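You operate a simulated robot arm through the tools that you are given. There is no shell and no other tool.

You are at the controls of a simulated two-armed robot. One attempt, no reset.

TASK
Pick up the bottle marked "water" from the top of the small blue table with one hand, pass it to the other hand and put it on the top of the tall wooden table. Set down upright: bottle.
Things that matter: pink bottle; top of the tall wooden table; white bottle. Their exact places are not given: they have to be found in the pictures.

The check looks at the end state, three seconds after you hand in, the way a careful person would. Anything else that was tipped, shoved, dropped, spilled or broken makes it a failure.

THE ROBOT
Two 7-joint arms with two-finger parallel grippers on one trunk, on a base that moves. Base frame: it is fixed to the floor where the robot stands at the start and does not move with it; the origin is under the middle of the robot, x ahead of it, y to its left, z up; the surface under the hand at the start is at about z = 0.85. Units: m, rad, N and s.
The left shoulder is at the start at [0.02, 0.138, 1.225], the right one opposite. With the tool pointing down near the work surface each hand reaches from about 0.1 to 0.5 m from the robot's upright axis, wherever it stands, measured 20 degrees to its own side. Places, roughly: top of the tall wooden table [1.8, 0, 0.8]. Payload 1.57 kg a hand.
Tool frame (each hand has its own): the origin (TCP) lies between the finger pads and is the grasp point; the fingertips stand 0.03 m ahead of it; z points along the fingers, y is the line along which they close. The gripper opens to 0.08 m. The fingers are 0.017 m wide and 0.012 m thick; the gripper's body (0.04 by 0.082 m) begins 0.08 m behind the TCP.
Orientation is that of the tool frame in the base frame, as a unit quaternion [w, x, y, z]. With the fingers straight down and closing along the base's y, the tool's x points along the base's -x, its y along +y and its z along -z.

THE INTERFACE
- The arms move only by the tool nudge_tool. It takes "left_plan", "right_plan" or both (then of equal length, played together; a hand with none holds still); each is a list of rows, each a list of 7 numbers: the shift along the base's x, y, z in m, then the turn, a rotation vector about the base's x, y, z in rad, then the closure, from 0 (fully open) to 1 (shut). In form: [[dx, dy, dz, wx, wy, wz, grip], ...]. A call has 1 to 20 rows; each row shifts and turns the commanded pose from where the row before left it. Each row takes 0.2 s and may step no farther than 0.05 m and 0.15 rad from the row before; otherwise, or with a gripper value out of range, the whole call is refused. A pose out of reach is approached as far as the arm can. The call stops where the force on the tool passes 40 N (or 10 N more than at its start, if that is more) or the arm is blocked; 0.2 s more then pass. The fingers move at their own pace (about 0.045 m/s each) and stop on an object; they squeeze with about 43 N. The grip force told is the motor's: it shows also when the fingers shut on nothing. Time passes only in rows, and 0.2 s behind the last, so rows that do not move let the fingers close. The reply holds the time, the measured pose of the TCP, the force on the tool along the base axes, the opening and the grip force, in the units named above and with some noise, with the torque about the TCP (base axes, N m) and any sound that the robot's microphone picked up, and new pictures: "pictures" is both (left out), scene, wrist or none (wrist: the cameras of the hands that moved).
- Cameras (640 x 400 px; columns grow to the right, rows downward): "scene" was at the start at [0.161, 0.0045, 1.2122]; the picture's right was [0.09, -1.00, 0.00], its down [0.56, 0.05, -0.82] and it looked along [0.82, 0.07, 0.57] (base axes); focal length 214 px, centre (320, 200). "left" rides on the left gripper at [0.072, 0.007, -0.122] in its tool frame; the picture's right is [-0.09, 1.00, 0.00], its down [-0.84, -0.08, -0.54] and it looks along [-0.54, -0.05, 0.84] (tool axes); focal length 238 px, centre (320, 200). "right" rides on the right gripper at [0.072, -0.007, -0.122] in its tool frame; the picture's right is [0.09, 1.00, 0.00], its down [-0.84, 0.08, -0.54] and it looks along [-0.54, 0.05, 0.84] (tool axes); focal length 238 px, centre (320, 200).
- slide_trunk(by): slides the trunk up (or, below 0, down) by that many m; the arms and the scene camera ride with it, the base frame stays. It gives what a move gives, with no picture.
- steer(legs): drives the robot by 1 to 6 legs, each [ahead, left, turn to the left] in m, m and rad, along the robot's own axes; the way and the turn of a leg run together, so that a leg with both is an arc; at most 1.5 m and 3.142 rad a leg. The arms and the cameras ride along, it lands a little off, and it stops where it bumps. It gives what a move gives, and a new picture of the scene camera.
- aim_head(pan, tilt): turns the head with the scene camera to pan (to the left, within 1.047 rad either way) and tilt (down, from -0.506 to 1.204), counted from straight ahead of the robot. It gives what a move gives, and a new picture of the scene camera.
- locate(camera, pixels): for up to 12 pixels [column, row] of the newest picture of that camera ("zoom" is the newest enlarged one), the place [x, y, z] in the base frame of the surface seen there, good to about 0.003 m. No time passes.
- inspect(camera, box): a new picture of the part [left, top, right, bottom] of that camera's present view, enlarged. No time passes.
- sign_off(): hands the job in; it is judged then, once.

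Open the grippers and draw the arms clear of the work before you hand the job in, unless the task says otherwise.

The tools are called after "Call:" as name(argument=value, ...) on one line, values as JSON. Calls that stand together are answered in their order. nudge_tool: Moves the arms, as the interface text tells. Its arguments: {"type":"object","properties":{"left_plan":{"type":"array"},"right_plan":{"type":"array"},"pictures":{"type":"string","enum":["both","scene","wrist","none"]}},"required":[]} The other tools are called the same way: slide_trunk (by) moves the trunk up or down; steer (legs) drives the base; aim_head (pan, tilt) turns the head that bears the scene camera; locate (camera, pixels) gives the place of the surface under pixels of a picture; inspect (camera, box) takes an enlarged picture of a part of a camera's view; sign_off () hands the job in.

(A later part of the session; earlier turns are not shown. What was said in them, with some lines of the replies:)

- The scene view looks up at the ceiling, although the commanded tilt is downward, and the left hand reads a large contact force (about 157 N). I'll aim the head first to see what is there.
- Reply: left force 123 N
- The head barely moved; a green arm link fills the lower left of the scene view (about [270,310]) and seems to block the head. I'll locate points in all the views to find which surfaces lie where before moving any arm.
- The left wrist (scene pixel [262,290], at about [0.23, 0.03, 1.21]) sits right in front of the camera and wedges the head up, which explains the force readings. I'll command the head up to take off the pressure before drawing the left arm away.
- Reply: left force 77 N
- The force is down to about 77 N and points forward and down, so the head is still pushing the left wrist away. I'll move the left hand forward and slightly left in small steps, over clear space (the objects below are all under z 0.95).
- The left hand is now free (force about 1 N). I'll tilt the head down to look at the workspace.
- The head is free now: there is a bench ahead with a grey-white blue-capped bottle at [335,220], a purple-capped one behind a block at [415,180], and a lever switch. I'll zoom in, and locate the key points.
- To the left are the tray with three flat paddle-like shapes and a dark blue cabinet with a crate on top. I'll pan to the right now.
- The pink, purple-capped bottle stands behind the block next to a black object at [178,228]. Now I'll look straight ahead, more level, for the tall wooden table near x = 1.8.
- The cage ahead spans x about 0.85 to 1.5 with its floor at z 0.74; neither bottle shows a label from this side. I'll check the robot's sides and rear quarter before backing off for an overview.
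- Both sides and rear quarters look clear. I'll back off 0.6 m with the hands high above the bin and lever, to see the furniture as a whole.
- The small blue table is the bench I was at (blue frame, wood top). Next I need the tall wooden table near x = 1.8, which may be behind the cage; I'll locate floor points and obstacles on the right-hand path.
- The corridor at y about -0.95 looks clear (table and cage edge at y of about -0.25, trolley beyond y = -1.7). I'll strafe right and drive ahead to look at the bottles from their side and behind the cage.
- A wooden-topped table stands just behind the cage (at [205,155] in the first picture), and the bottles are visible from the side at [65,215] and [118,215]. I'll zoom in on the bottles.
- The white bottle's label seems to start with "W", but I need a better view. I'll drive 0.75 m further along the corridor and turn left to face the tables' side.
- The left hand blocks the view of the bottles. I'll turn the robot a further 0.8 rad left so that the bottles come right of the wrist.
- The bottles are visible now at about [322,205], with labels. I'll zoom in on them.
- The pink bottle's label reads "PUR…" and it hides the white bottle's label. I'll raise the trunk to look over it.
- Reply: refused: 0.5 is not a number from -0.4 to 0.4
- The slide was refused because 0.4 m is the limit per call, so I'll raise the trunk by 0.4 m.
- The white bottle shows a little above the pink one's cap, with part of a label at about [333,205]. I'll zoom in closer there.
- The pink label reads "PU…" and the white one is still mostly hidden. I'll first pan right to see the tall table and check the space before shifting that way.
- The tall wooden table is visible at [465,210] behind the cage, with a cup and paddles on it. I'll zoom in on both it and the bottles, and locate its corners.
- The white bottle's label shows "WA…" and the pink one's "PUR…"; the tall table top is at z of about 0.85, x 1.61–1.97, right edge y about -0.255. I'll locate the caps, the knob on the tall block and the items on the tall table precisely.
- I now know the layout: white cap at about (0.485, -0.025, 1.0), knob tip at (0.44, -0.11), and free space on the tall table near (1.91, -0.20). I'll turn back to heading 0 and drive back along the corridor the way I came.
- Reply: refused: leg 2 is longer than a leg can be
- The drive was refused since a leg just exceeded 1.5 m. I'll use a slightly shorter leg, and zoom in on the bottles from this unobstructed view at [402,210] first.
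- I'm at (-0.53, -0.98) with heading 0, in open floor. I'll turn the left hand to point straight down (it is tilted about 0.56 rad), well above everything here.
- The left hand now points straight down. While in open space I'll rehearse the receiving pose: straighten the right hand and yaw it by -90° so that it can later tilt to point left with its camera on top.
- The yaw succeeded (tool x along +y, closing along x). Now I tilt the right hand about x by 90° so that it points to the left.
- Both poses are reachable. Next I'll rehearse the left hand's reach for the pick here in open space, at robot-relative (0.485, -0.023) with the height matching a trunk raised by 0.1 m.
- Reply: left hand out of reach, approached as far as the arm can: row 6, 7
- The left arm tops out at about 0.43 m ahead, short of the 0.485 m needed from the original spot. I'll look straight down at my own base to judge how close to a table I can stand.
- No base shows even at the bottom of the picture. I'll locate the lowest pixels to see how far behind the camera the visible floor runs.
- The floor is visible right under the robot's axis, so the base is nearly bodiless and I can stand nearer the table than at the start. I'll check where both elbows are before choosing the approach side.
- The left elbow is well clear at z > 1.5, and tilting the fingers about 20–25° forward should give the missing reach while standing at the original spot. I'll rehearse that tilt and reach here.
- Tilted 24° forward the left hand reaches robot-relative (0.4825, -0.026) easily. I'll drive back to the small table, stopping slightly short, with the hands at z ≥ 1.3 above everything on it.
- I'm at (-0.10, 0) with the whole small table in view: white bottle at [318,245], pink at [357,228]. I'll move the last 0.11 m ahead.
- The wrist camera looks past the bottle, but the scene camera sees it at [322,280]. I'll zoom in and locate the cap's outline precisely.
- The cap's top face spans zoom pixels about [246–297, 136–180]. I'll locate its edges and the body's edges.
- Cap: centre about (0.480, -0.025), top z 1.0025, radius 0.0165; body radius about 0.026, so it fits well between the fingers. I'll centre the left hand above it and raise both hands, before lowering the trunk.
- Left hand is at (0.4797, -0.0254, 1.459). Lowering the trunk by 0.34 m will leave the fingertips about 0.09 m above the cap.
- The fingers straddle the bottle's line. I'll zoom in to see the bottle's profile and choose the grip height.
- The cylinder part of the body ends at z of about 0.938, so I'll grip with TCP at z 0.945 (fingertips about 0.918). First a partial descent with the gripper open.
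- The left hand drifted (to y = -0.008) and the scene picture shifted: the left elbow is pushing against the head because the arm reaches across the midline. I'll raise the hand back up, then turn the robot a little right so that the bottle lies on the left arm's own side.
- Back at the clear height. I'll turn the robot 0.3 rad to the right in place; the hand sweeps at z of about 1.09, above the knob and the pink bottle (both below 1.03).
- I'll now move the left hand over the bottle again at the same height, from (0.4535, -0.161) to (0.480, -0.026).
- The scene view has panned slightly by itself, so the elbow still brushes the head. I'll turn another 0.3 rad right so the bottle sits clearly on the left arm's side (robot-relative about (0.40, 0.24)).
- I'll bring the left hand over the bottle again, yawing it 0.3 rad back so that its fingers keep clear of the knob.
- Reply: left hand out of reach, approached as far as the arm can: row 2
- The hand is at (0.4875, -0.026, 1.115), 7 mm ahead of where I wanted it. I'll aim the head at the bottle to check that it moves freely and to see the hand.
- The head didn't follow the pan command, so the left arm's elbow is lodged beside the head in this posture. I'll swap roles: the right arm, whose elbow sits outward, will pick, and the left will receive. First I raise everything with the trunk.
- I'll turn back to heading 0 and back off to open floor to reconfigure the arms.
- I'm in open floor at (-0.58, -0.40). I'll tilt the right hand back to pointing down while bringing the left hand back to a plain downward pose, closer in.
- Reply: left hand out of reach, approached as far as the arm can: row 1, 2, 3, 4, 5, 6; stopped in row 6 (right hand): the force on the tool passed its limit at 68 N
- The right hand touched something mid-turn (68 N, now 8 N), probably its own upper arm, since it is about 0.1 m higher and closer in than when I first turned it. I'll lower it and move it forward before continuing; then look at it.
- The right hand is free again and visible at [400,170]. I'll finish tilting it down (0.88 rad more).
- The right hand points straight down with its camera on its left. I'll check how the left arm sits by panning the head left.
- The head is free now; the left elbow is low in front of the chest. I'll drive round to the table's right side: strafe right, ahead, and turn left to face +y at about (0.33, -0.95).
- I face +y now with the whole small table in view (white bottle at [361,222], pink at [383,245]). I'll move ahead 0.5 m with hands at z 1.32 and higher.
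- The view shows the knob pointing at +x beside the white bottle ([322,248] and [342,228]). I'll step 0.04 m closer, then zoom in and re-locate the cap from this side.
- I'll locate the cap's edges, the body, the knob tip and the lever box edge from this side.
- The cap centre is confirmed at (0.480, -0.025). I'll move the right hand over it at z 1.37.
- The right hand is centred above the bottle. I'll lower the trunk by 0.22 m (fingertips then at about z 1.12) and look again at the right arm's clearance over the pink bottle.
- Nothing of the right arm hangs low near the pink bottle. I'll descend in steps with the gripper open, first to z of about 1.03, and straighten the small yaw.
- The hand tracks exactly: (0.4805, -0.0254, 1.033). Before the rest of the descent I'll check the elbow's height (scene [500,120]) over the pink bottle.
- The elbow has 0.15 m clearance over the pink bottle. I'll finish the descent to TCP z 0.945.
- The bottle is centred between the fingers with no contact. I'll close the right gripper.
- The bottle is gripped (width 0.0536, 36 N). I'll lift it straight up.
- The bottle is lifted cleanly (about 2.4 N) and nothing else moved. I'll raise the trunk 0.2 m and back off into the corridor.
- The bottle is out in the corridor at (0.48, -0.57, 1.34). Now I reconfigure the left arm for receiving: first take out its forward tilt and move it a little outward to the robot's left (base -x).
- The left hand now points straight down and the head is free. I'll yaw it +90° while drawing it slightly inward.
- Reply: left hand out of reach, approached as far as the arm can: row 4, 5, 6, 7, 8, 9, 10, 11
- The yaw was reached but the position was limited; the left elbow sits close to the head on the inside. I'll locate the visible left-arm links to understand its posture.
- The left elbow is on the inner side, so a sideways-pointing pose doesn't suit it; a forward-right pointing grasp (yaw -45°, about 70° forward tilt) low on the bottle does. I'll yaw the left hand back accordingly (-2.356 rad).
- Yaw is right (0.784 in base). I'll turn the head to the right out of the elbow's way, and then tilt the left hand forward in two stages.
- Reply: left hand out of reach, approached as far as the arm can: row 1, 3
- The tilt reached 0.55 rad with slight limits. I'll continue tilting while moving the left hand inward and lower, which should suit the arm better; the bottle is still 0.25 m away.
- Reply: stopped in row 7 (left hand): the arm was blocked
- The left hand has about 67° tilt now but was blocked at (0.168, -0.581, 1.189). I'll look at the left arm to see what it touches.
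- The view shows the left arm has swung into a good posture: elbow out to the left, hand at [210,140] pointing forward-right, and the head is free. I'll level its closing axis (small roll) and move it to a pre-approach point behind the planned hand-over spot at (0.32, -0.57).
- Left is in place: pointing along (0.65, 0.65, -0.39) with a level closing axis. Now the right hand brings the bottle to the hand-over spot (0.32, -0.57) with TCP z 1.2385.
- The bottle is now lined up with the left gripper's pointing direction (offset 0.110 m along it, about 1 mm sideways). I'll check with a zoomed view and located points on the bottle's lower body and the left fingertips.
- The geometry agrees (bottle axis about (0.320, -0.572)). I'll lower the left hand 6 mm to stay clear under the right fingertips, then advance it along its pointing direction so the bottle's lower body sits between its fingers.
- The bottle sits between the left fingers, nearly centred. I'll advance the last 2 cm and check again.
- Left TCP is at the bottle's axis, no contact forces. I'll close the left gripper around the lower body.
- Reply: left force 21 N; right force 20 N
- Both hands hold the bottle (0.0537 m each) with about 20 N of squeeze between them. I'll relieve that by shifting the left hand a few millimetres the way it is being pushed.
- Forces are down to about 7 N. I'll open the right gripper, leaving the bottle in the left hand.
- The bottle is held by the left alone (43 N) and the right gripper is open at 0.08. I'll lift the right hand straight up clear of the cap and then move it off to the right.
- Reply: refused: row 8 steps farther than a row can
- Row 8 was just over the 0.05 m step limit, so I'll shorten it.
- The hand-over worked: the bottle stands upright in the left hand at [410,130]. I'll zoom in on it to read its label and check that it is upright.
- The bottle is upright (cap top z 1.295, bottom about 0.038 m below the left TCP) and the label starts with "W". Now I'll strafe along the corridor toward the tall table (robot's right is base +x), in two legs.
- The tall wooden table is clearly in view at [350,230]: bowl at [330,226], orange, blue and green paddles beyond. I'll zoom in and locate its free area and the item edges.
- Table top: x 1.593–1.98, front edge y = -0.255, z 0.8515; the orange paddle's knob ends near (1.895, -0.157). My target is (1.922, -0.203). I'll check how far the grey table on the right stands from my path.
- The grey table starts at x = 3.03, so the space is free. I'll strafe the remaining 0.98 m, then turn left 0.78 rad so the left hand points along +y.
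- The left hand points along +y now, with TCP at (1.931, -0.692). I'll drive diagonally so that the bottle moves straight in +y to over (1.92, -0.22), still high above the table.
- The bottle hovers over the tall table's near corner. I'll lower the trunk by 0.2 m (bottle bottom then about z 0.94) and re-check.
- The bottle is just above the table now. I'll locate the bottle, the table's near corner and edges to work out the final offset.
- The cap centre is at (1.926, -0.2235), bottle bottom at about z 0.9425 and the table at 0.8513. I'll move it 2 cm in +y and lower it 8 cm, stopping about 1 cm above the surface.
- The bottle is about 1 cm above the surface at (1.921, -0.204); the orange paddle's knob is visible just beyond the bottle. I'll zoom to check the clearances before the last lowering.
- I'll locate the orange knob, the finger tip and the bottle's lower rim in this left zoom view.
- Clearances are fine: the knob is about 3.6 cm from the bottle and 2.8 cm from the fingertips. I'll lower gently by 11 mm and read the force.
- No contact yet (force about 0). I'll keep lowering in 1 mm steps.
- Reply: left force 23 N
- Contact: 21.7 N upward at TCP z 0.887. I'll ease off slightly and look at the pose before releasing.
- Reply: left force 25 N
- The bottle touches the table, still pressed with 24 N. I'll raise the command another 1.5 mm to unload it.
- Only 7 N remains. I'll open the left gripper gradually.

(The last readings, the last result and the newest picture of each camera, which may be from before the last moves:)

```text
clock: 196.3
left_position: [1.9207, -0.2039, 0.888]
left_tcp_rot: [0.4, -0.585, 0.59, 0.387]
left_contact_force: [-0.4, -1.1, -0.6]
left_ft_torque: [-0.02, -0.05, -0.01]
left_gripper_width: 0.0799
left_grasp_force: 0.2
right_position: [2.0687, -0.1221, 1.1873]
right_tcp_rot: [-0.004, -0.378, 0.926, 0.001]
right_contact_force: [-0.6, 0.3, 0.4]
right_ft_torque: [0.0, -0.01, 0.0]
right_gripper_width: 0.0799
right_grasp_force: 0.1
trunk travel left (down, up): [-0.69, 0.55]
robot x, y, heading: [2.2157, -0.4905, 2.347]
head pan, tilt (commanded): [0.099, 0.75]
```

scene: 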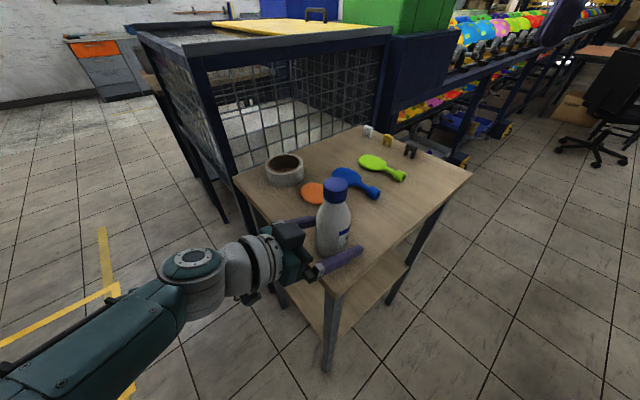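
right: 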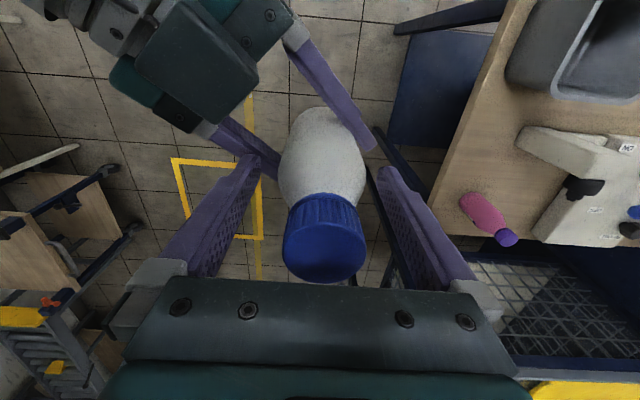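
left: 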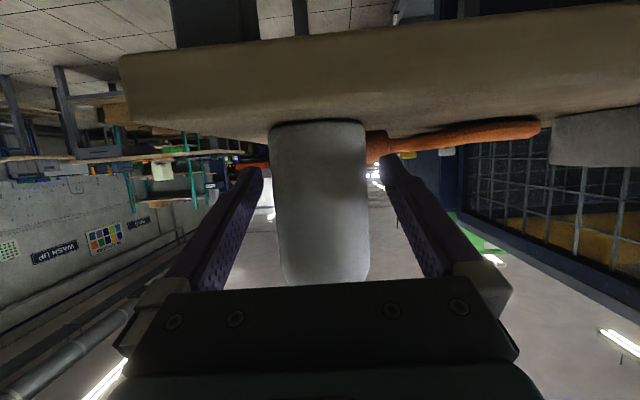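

The bottle stands free with the gripper at 0.08 m. I'll withdraw the left hand straight back along -y.

Call:
nudge_tool(left_plan=[[0, -0.015, 0, 0, 0, 0, 0], [0, -0.02, 0, 0, 0, 0, 0], [0, -0.025, 0, 0, 0, 0, 0], [0, -0.025, 0, 0, 0, 0, 0], [0, -0.015, 0, 0, 0, 0, 0], [0, 0, 0, 0, 0, 0, 0]], pictures="both")

```text
clock: 197.7
left_position: [1.9219, -0.3036, 0.8885]
left_tcp_rot: [0.399, -0.586, 0.59, 0.387]
left_contact_force: [-0.3, 0.2, 0.7]
left_ft_torque: [0.0, 0.02, 0.0]
left_gripper_width: 0.08
left_grasp_force: 0.2
right_position: [2.0698, -0.1218, 1.1883]
right_tcp_rot: [-0.003, -0.378, 0.926, 0.002]
right_contact_force: [-0.6, 0.7, -0.4]
right_ft_torque: [-0.01, -0.01, 0.0]
right_gripper_width: 0.0802
right_grasp_force: 0.0
trunk travel left (down, up): [-0.69, 0.55]
robot x, y, heading: [2.2195, -0.486, 2.349]
head pan, tilt (commanded): [0.099, 0.75]
```

scene: 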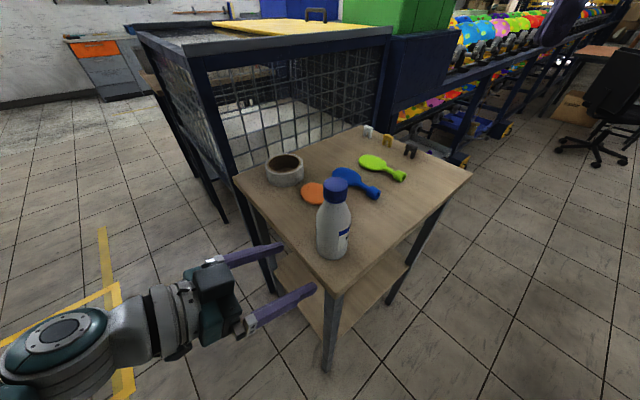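
left: 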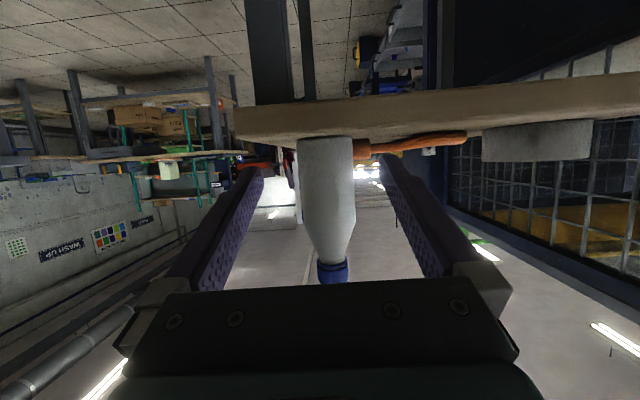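

The bottle stands upright on the tall table at about [333,225], with the left hand out beyond the edge. I'll drive the robot back the way it came to draw both arms clear.

Call:
steer(legs=[[-0.32, 0.305, 0]])

Call:
aim_head(pan=-0.1, tilt=0.5)

```text
clock: 200.4
left_position: [1.9261, -0.7482, 0.888]
left_tcp_rot: [0.401, -0.584, 0.59, 0.387]
left_contact_force: [0.2, 0.2, -0.8]
left_ft_torque: [0.0, 0.0, 0.0]
left_gripper_width: 0.0801
left_grasp_force: 0.0
right_position: [2.0737, -0.5673, 1.1882]
right_tcp_rot: [-0.003, -0.378, 0.926, 0.001]
right_contact_force: [0.7, 0.0, 0.4]
right_ft_torque: [0.0, 0.02, 0.02]
right_gripper_width: 0.08
right_grasp_force: 0.1
trunk travel left (down, up): [-0.69, 0.55]
robot x, y, heading: [2.2234, -0.9323, 2.346]
head pan, tilt (commanded): [0.099, 0.75]
```

scene: 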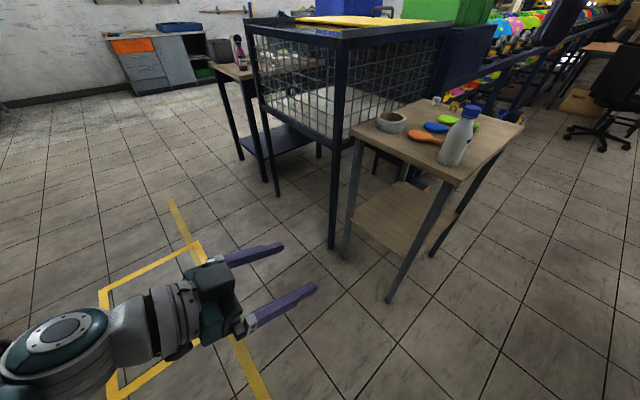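

```text
clock: 201.2
left_position: [1.9271, -0.7482, 0.8881]
left_tcp_rot: [0.4, -0.584, 0.59, 0.387]
left_contact_force: [0.1, -0.3, -0.5]
left_ft_torque: [-0.03, -0.01, 0.01]
left_gripper_width: 0.0799
left_grasp_force: 0.2
right_position: [2.0737, -0.5669, 1.1872]
right_tcp_rot: [-0.003, -0.378, 0.926, 0.001]
right_contact_force: [0.5, 0.7, 0.0]
right_ft_torque: [0.0, 0.03, 0.01]
right_gripper_width: 0.0799
right_grasp_force: 0.1
trunk travel left (down, up): [-0.69, 0.55]
robot x, y, heading: [2.2201, -0.9358, 2.346]
head pan, tilt (commanded): [-0.099, 0.499]
```

scene: 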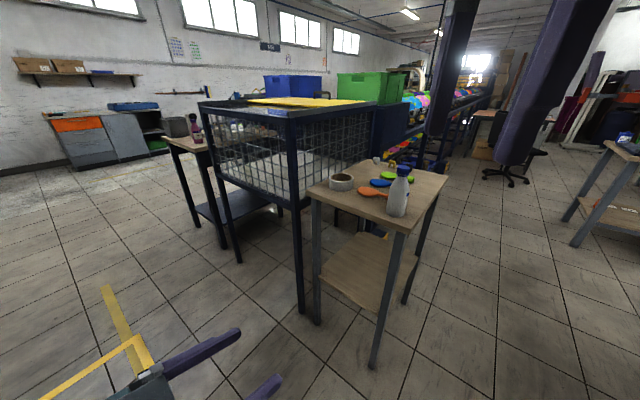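

Both hands are clear of the table. I'll zoom in to verify that the bottle is upright and read its label, and check that the pink bottle and the other items are undisturbed.

Call:
inspect(camera="scene", box=[320, 145, 450, 245])

Call:
inspect(camera="scene", box=[160, 100, 260, 180])

Call:
locate(camera="scene", pixels=[[403, 166], [400, 185], [397, 212], [371, 192], [341, 180], [194, 120], [198, 138]])

```text
4.00 times, centred on (385, 195) of scene
```

zoom: 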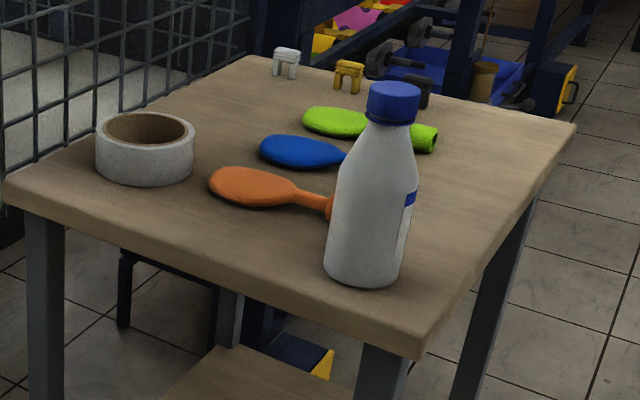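

```text
5.00 times, centred on (210, 140) of scene
```

zoom: 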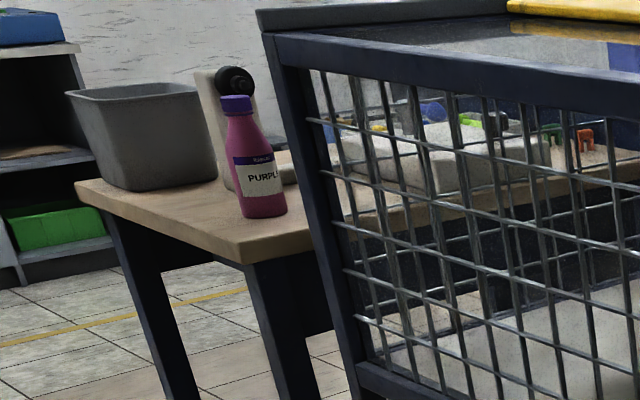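

```text
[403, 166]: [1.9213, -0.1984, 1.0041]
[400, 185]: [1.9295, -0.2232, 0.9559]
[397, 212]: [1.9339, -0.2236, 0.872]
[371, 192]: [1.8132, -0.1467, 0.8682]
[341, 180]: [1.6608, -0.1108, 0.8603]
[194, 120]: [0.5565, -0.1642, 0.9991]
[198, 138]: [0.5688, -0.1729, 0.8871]
```

The bottle stands upright (cap top z 1.004 over base z 0.852), the paddles, tape roll and pink bottle ("PURPLE") are undisturbed. For certainty about the label I'll strafe right 0.4 m in open space, to see the bottle's +x side.

Call:
steer(legs=[[-0.1, -0.45, 0]])

Call:
aim_head(pan=0.3, tilt=0.4)

```text
clock: 203.9
left_position: [2.3155, -0.506, 0.8878]
left_tcp_rot: [0.399, -0.586, 0.59, 0.387]
left_contact_force: [0.1, 0.0, 0.0]
left_ft_torque: [-0.02, -0.02, 0.0]
left_gripper_width: 0.0799
left_grasp_force: 0.1
right_position: [2.4622, -0.3238, 1.1881]
right_tcp_rot: [-0.003, -0.378, 0.926, 0.002]
right_contact_force: [0.4, 1.0, 0.6]
right_ft_torque: [-0.01, 0.0, -0.01]
right_gripper_width: 0.0799
right_grasp_force: 0.0
trunk travel left (down, up): [-0.69, 0.55]
robot x, y, heading: [2.6117, -0.6901, 2.352]
head pan, tilt (commanded): [-0.099, 0.499]
```

scene: 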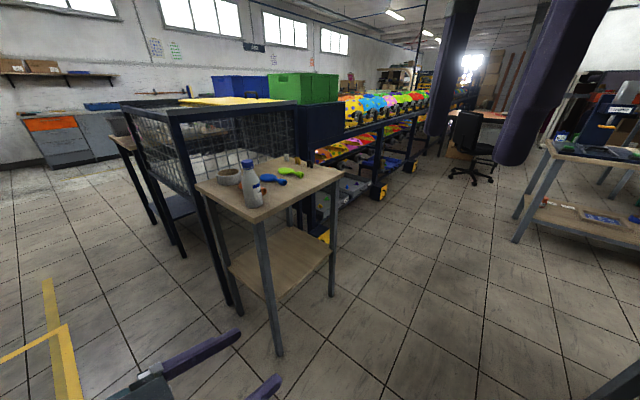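

```text
clock: 204.8
left_position: [2.3141, -0.507, 0.8879]
left_tcp_rot: [0.4, -0.585, 0.59, 0.387]
left_contact_force: [0.9, 0.1, -0.5]
left_ft_torque: [-0.01, 0.03, -0.02]
left_gripper_width: 0.0798
left_grasp_force: 0.1
right_position: [2.4628, -0.3239, 1.1883]
right_tcp_rot: [-0.004, -0.379, 0.925, 0.001]
right_contact_force: [-0.3, 0.2, -0.4]
right_ft_torque: [0.02, 0.02, -0.02]
right_gripper_width: 0.0798
right_grasp_force: 0.1
trunk travel left (down, up): [-0.69, 0.55]
robot x, y, heading: [2.6101, -0.6893, 2.349]
head pan, tilt (commanded): [0.3, 0.4]
```

scene: 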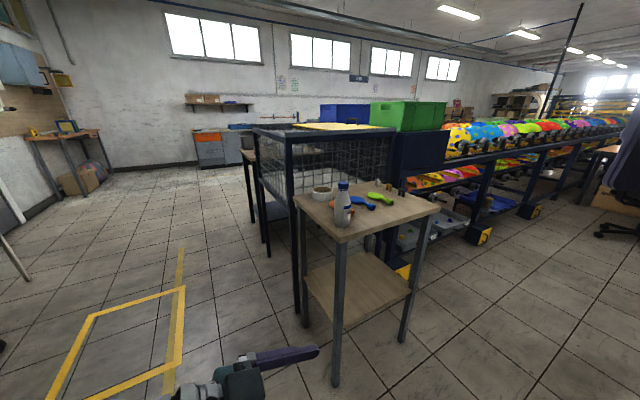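

The bottle stands at [343,205]. I'll zoom in on its label.

Call:
inspect(camera="scene", box=[300, 170, 400, 240])

Call:
inspect(camera="scene", box=[325, 175, 361, 230])

```text
5.71 times, centred on (350, 205) of scene
```

zoom: 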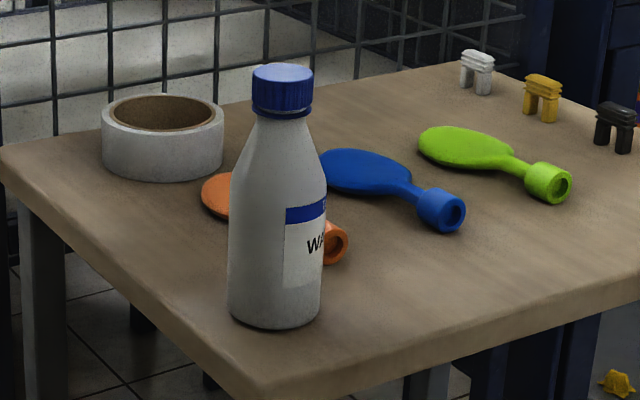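

```text
7.27 times, centred on (343, 202) of scene
```

zoom: 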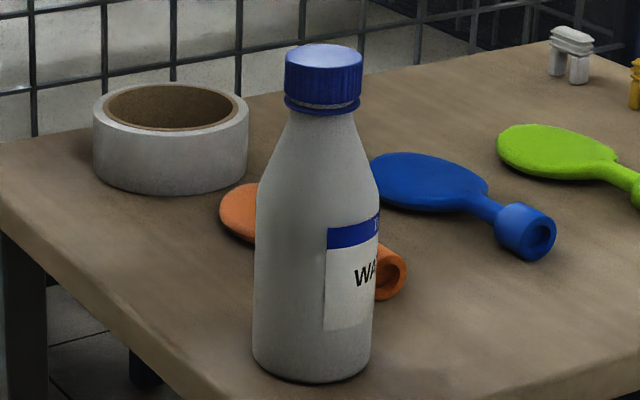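

The label reads "WA…" (the pink bottle's reads "PURPLE"). The water bottle stands upright on the tall table, nothing else has moved, both grippers are open and both arms are well clear. I'll hand the job in.

Call:
sign_off()

```text
The job is handed in.
```

The water bottle is standing upright on top of the tall wooden table, and I've handed the job in. I don't have the result of the check yet.

- **Bottle choice:** I took the white bottle. Its label reads "WA…" in every view I got; I never saw the whole word. The pink bottle's label reads "PURPLE".
- **Hand-over:** The right hand picked the bottle up from the small blue table. I passed it to the left hand in the open corridor, and the left hand set it down near the front corner of the tall table. I had first planned to pick with the left hand, but the left arm kept pressing against the head there, so I swapped the hands.
- **Other objects:** The pink bottle, the paddles, the tape roll and the other items I could see afterwards had not moved.
- **Contacts:** At the start the left wrist was jammed against the head, and I freed it. Later, in open floor, the right hand hit something, probably its own arm, at 68 N.

Both grippers are open and both arms are clear of the tables.
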